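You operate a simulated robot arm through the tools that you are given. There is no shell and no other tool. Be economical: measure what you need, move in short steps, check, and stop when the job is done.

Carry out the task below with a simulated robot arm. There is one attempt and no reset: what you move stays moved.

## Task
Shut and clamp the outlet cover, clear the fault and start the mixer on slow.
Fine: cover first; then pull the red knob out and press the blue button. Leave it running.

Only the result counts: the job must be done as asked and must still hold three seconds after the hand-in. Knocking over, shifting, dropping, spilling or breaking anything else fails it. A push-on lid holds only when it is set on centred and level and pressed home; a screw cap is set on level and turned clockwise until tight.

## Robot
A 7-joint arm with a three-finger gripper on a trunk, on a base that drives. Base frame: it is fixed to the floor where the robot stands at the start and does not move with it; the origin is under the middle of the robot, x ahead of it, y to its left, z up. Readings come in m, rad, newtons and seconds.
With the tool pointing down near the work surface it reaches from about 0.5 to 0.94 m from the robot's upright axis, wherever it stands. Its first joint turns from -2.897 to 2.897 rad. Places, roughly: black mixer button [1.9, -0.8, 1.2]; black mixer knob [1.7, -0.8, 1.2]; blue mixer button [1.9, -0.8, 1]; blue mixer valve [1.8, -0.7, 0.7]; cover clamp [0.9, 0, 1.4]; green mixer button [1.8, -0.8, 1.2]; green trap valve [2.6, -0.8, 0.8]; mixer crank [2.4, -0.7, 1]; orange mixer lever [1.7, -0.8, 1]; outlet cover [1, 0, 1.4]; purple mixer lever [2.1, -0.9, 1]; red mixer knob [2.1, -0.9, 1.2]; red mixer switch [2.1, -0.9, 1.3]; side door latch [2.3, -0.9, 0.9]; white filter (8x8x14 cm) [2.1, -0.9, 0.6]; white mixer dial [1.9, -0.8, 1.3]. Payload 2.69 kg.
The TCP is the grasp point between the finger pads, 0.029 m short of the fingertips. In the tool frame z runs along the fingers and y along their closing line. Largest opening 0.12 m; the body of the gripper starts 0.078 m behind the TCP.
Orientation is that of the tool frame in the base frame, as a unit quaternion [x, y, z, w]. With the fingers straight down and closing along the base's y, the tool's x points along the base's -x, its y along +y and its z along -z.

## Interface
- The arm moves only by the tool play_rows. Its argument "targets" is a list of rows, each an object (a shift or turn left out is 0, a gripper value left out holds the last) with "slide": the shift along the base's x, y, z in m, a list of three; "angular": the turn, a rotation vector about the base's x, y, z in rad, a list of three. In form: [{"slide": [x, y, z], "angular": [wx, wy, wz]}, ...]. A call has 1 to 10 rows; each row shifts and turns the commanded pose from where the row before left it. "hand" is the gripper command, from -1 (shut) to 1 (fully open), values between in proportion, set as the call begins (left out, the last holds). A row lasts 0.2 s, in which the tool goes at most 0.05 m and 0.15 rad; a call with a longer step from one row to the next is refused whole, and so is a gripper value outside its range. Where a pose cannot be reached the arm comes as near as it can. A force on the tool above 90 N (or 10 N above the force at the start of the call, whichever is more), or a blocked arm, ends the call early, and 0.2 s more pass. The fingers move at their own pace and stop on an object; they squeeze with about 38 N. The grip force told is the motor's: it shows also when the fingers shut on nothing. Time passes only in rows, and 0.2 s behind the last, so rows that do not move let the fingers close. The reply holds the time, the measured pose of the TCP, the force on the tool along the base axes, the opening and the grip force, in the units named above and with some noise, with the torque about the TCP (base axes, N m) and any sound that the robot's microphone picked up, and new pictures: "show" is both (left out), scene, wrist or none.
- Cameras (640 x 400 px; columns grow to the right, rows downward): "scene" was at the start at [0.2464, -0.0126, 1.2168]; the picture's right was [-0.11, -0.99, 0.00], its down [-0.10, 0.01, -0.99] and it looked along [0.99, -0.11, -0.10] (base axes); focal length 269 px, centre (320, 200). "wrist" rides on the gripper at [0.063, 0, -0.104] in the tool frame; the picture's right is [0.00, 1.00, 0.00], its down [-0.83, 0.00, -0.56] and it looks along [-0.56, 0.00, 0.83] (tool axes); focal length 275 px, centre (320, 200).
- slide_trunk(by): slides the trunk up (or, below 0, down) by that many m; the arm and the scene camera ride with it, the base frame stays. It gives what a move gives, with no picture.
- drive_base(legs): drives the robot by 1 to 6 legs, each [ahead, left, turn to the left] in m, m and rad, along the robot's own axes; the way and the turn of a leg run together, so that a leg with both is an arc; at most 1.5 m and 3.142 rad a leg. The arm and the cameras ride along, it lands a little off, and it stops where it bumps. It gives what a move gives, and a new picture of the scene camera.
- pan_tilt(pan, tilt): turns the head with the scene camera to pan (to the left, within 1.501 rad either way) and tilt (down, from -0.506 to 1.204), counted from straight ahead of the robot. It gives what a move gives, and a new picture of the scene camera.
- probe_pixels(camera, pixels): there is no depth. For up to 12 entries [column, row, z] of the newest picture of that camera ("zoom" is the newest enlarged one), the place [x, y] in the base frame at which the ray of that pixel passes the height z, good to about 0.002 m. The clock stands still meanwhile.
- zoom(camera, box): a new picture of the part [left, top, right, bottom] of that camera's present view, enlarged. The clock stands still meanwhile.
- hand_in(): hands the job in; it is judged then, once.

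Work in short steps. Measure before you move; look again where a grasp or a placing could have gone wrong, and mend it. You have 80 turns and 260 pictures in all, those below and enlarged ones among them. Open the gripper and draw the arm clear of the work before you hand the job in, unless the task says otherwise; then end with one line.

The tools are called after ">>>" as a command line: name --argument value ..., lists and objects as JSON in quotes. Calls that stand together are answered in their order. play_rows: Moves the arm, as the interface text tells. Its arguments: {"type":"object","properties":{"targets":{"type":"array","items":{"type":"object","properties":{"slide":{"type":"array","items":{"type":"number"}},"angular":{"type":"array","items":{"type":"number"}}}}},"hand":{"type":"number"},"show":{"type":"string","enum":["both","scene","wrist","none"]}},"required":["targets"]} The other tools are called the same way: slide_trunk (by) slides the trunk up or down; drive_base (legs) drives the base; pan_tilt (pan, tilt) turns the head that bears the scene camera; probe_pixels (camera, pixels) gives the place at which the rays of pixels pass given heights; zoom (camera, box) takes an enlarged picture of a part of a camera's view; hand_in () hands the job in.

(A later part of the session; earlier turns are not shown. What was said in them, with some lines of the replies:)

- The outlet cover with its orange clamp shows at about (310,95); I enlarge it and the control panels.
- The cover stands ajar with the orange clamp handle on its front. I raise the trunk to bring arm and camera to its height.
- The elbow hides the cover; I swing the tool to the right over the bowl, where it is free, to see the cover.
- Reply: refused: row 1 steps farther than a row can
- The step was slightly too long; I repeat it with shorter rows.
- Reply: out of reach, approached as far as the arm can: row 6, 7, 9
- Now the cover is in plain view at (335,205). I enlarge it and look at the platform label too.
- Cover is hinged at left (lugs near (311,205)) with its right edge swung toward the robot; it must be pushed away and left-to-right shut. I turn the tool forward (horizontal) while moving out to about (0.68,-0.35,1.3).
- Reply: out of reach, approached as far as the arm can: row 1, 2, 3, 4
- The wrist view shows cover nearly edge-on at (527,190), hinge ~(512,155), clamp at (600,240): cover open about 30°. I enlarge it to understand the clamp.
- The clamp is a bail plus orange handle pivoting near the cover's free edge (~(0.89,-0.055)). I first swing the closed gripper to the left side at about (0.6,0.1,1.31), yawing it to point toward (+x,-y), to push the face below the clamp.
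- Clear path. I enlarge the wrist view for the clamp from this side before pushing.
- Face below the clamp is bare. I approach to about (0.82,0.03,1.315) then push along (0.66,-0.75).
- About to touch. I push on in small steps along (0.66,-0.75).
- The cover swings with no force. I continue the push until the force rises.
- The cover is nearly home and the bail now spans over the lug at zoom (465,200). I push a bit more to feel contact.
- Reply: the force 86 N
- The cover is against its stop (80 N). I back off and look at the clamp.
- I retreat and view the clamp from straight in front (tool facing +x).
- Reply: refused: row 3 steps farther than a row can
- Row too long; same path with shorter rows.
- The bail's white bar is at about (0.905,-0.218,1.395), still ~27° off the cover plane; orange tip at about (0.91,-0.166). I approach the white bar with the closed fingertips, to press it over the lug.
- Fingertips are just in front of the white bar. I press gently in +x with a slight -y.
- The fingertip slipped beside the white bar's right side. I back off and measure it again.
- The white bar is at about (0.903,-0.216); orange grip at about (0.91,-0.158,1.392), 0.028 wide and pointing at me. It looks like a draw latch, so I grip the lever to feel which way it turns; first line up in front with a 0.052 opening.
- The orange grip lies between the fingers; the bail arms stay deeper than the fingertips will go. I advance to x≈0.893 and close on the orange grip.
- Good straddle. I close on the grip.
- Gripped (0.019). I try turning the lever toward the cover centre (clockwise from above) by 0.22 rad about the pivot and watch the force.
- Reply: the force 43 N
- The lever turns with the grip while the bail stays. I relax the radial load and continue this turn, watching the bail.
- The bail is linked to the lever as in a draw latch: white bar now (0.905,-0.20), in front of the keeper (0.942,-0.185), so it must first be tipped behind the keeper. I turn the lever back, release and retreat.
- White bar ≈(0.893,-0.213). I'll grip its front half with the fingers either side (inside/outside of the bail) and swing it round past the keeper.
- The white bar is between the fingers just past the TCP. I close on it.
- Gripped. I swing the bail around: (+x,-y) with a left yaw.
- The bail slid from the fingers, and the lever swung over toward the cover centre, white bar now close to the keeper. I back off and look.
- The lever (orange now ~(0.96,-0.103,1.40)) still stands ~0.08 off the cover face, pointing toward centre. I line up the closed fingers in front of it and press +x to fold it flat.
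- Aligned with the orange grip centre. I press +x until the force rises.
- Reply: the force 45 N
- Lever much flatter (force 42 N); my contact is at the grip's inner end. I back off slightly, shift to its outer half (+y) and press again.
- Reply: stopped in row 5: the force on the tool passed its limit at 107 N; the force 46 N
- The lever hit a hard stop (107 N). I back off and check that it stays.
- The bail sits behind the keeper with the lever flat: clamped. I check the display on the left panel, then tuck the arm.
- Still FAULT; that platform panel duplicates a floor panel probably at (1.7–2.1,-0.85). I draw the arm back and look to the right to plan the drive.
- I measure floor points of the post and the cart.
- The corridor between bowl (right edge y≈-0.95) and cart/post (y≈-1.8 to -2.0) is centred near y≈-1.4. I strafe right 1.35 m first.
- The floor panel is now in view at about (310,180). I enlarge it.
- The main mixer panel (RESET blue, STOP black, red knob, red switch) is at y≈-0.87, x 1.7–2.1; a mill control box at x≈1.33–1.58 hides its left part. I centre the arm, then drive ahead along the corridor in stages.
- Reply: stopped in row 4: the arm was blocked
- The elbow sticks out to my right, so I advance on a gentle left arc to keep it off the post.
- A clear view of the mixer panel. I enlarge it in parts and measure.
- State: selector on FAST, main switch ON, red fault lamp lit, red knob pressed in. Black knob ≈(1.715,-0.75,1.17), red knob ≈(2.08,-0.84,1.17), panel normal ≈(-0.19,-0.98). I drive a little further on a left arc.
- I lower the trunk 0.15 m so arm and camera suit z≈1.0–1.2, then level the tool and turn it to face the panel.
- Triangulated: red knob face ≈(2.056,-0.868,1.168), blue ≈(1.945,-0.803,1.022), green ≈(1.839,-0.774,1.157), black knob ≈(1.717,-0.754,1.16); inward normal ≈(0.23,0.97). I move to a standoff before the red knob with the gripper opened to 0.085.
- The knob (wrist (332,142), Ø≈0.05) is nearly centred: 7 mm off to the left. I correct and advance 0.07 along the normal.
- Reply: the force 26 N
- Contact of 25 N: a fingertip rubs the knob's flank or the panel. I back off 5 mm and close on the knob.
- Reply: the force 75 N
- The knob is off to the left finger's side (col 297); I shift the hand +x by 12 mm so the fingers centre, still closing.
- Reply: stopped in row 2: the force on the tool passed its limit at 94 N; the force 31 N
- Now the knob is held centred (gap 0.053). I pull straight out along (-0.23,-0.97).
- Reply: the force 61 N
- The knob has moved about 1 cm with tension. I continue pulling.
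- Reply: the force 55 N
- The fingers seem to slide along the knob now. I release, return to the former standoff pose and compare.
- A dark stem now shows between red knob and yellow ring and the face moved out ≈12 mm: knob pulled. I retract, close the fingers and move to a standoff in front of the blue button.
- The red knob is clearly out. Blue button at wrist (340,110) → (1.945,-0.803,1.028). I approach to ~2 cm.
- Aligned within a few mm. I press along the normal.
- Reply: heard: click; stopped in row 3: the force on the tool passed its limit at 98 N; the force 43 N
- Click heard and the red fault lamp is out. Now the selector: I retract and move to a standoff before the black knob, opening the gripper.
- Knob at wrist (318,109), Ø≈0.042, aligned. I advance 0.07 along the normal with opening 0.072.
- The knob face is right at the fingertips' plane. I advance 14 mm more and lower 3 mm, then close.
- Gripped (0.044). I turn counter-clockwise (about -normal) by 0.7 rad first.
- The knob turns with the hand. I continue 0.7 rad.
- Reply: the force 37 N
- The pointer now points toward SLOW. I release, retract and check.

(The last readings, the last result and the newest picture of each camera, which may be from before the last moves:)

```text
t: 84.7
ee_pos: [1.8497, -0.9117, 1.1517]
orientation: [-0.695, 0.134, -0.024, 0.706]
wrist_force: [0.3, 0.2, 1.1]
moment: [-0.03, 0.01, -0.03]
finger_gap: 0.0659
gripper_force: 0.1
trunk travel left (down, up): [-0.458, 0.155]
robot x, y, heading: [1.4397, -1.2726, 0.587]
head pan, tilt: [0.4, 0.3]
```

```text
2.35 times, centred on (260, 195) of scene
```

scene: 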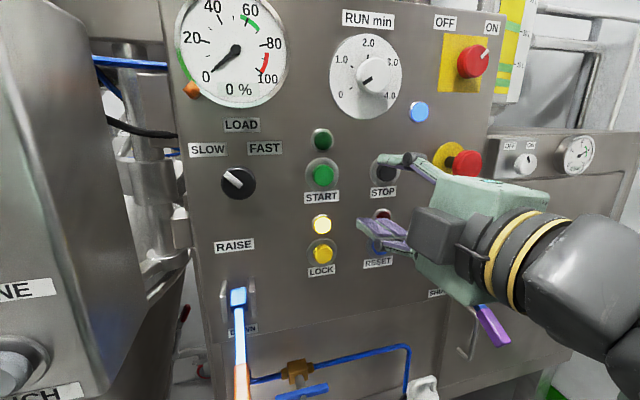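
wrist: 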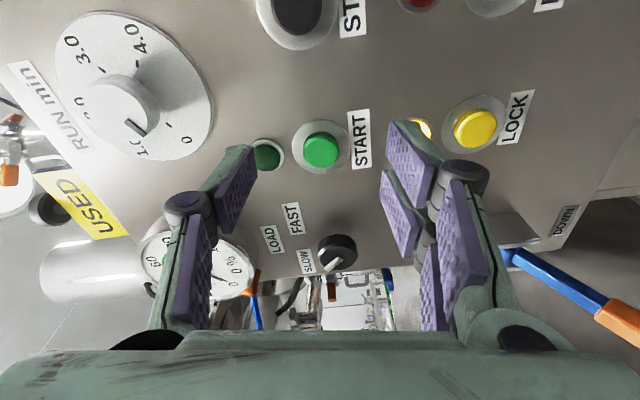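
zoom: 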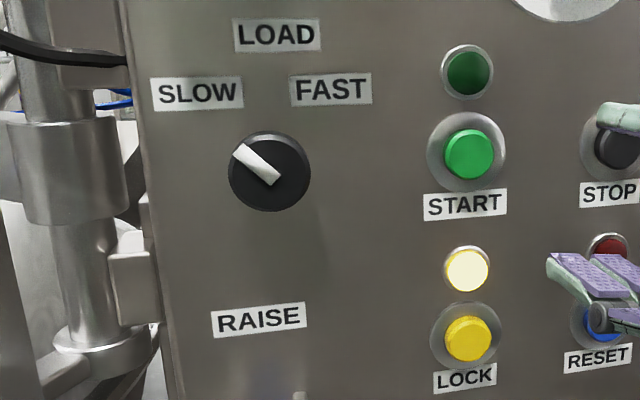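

The selector is at SLOW. I check the run timer dial, then line up the closed fingers with the green START at (1.840,-0.774,1.157).

>>> zoom --camera "scene" --box '[310, 20, 430, 130]'

>>> play_rows --targets '[{"slide": [-0.02, 0, 0.003]}, {"slide": [-0.005, 0.03, 0.002]}, {"slide": [0.003, 0.028, 0]}, {"slide": [0.003, 0.02, 0]}]' --hand -1

>>> zoom --camera "scene" --box '[270, 110, 390, 220]'

```text
3.64 times, centred on (370, 75) of scene
```

zoom: 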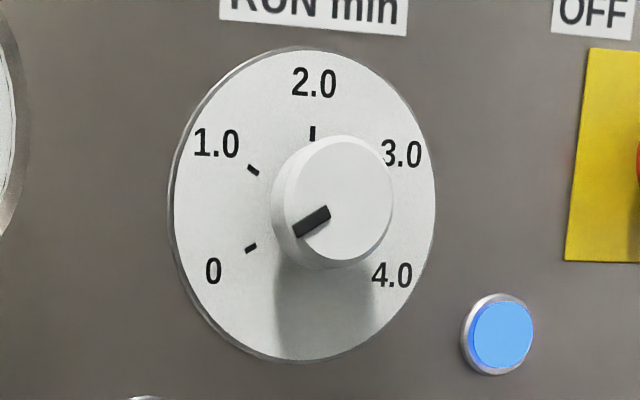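

```text
t: 85.7
ee_pos: [1.8303, -0.8316, 1.1583]
orientation: [-0.695, 0.135, -0.024, 0.706]
wrist_force: [0.0, 0.3, 0.0]
moment: [-0.01, -0.02, 0.0]
finger_gap: 0.0002
gripper_force: 8.9
trunk travel left (down, up): [-0.458, 0.155]
robot x, y, heading: [1.4373, -1.2734, 0.589]
head pan, tilt: [0.4, 0.3]
```

scene: 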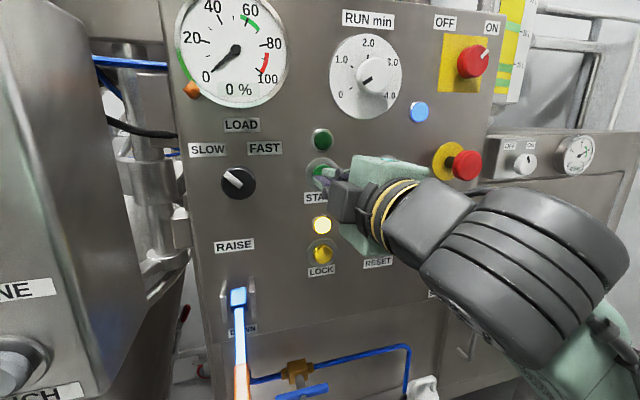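
wrist: 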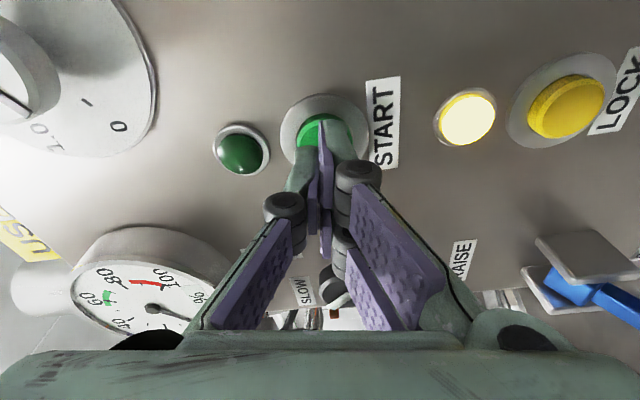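

```text
3.64 times, centred on (330, 165) of scene
```

zoom: 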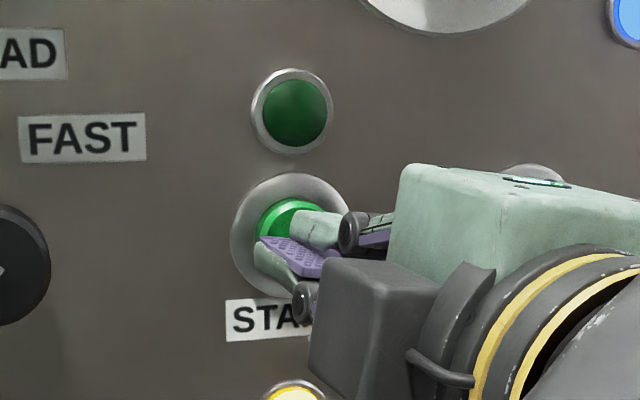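

Timer points at 0; START is aligned with the fingertips. I press along the normal.

>>> play_rows --targets '[{"slide": [0.002, 0.009, 0.001]}, {"slide": [0.002, 0.008, 0]}, {"slide": [0.001, 0.005, 0]}, {"slide": [0.001, 0.005, 0]}, {"slide": [0.001, 0.005, 0]}]'

>>> zoom --camera "scene" --box '[170, 0, 490, 280]'

```text
t: 86.8
ee_pos: [1.8354, -0.8105, 1.1591]
orientation: [-0.695, 0.133, -0.028, 0.706]
wrist_force: [-12.2, -42.6, -11.9]
moment: [-0.43, 0.47, -0.57]
finger_gap: 0.0058
gripper_force: 29.1
trunk travel left (down, up): [-0.458, 0.155]
robot x, y, heading: [1.4413, -1.2737, 0.58]
head pan, tilt: [0.4, 0.3]
heard: click
stopped in row 5: the force on the tool passed its limit at 99 N (the readings are from after the stop); the commanded pose is now the measured one
```

scene: 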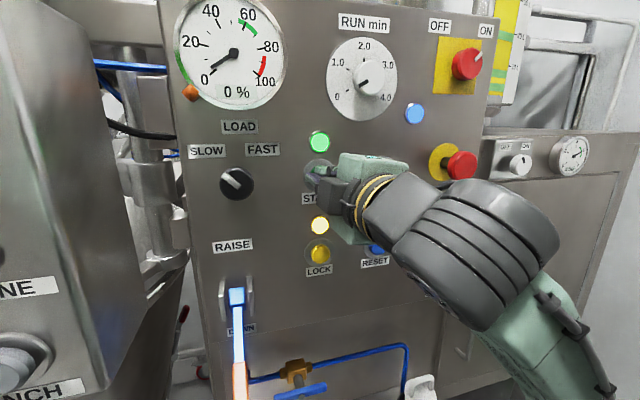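
wrist: 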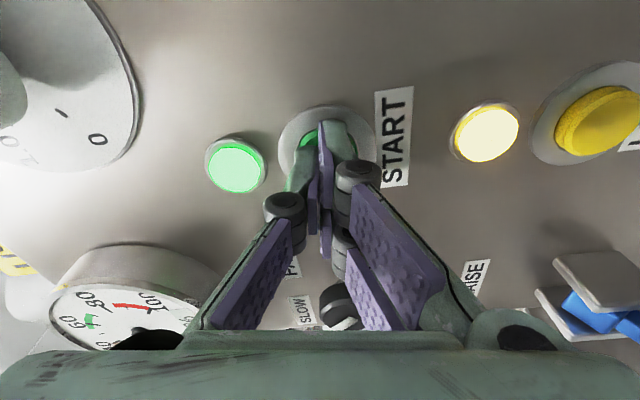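

```text
1.43 times, centred on (330, 140) of scene
```

zoom: 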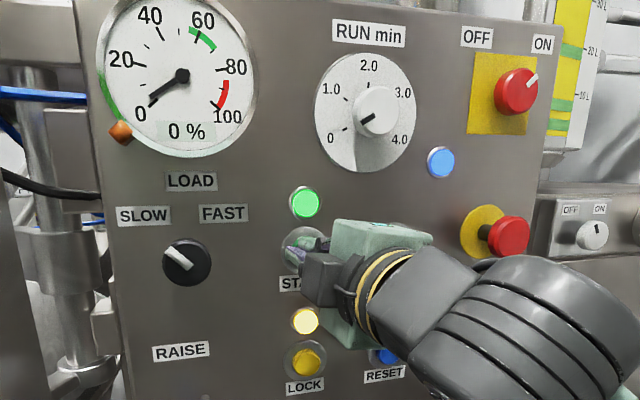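

The green run lamp is lit. I withdraw the arm clear, open the gripper, and check that it keeps running.

>>> play_rows --targets '[{"slide": [-0.006, -0.03, 0]}, {"slide": [-0.01, -0.04, 0]}, {"slide": [-0.01, -0.04, 0]}, {"slide": [0.03, -0.03, 0]}, {"slide": [0.04, -0.02, 0]}, {"slide": [0, 0, 0]}, {"slide": [0, 0, 0]}, {"slide": [0, 0, 0]}]' --hand 0.3 --show "scene"

>>> zoom --camera "scene" --box '[170, 0, 490, 280]'

```text
t: 88.6
ee_pos: [1.8785, -0.9665, 1.1563]
orientation: [-0.696, 0.134, -0.026, 0.705]
wrist_force: [0.6, -0.2, -0.3]
moment: [-0.01, 0.0, 0.01]
finger_gap: 0.0781
gripper_force: 0.1
trunk travel left (down, up): [-0.458, 0.155]
robot x, y, heading: [1.4402, -1.2739, 0.582]
head pan, tilt: [0.4, 0.3]
```

scene: 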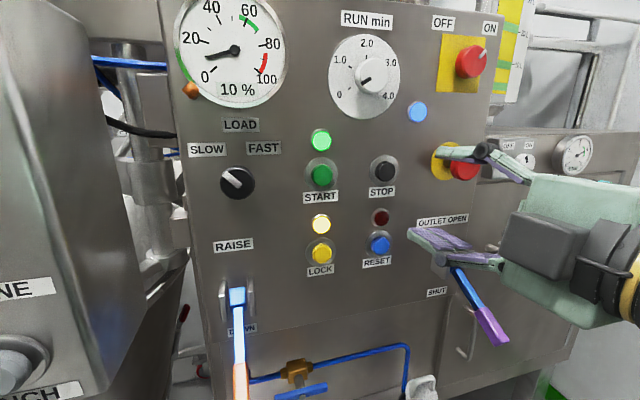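

```text
1.43 times, centred on (330, 140) of scene
```

zoom: 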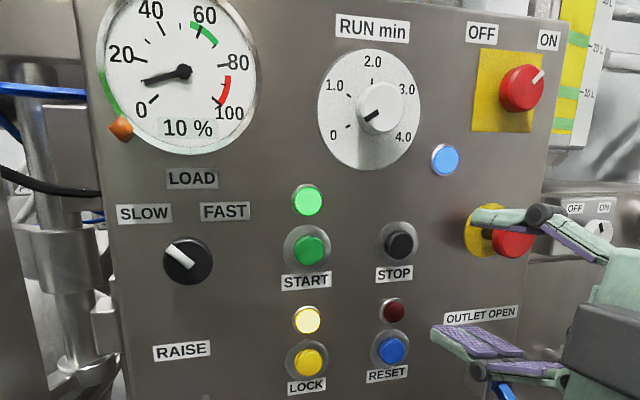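

Running: lamp green, load rising to 10 %, fault lamp off. I draw back further from the red knob and check once more.

>>> play_rows --targets '[{"slide": [-0.02, -0.035, 0]}, {"slide": [-0.02, -0.035, 0]}, {"slide": [0, 0, 0]}, {"slide": [0, 0, 0]}, {"slide": [0, 0, 0]}, {"slide": [0, 0, 0]}, {"slide": [0, 0, 0]}, {"slide": [0, 0, 0]}, {"slide": [0, 0, 0]}, {"slide": [0, 0, 0]}]' --hand 1 --show "scene"

>>> zoom --camera "scene" --box '[170, 0, 490, 280]'

```text
t: 90.8
ee_pos: [1.8401, -1.0356, 1.1581]
orientation: [-0.696, 0.135, -0.027, 0.705]
wrist_force: [0.4, -0.4, -0.1]
moment: [0.02, 0.02, 0.01]
finger_gap: 0.1201
gripper_force: 0.0
trunk travel left (down, up): [-0.458, 0.155]
robot x, y, heading: [1.4391, -1.2752, 0.584]
head pan, tilt: [0.4, 0.3]
```

scene: 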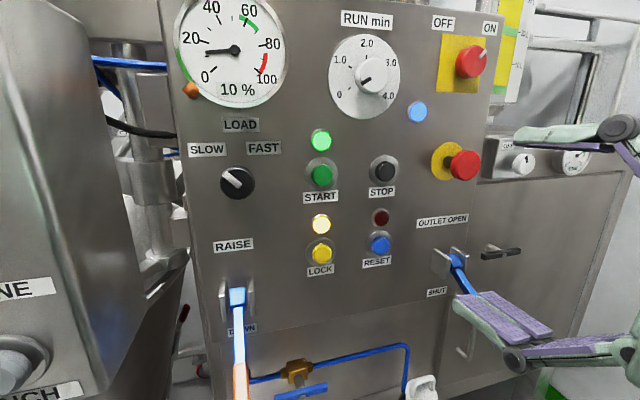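

```text
1.43 times, centred on (330, 140) of scene
```

zoom: 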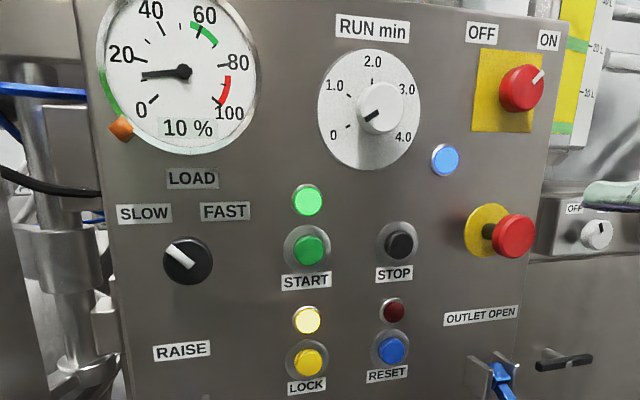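

The mixer is running steadily on SLOW at 10 % load, the fault lamp is off and the arm is clear, so I hand the job in.

>>> hand_in

```text
The job is handed in.
```

The outlet cover is shut and clamped, the fault is cleared (red knob out, reset pressed), and the mixer was running on slow at 10 % load when I handed the job in.
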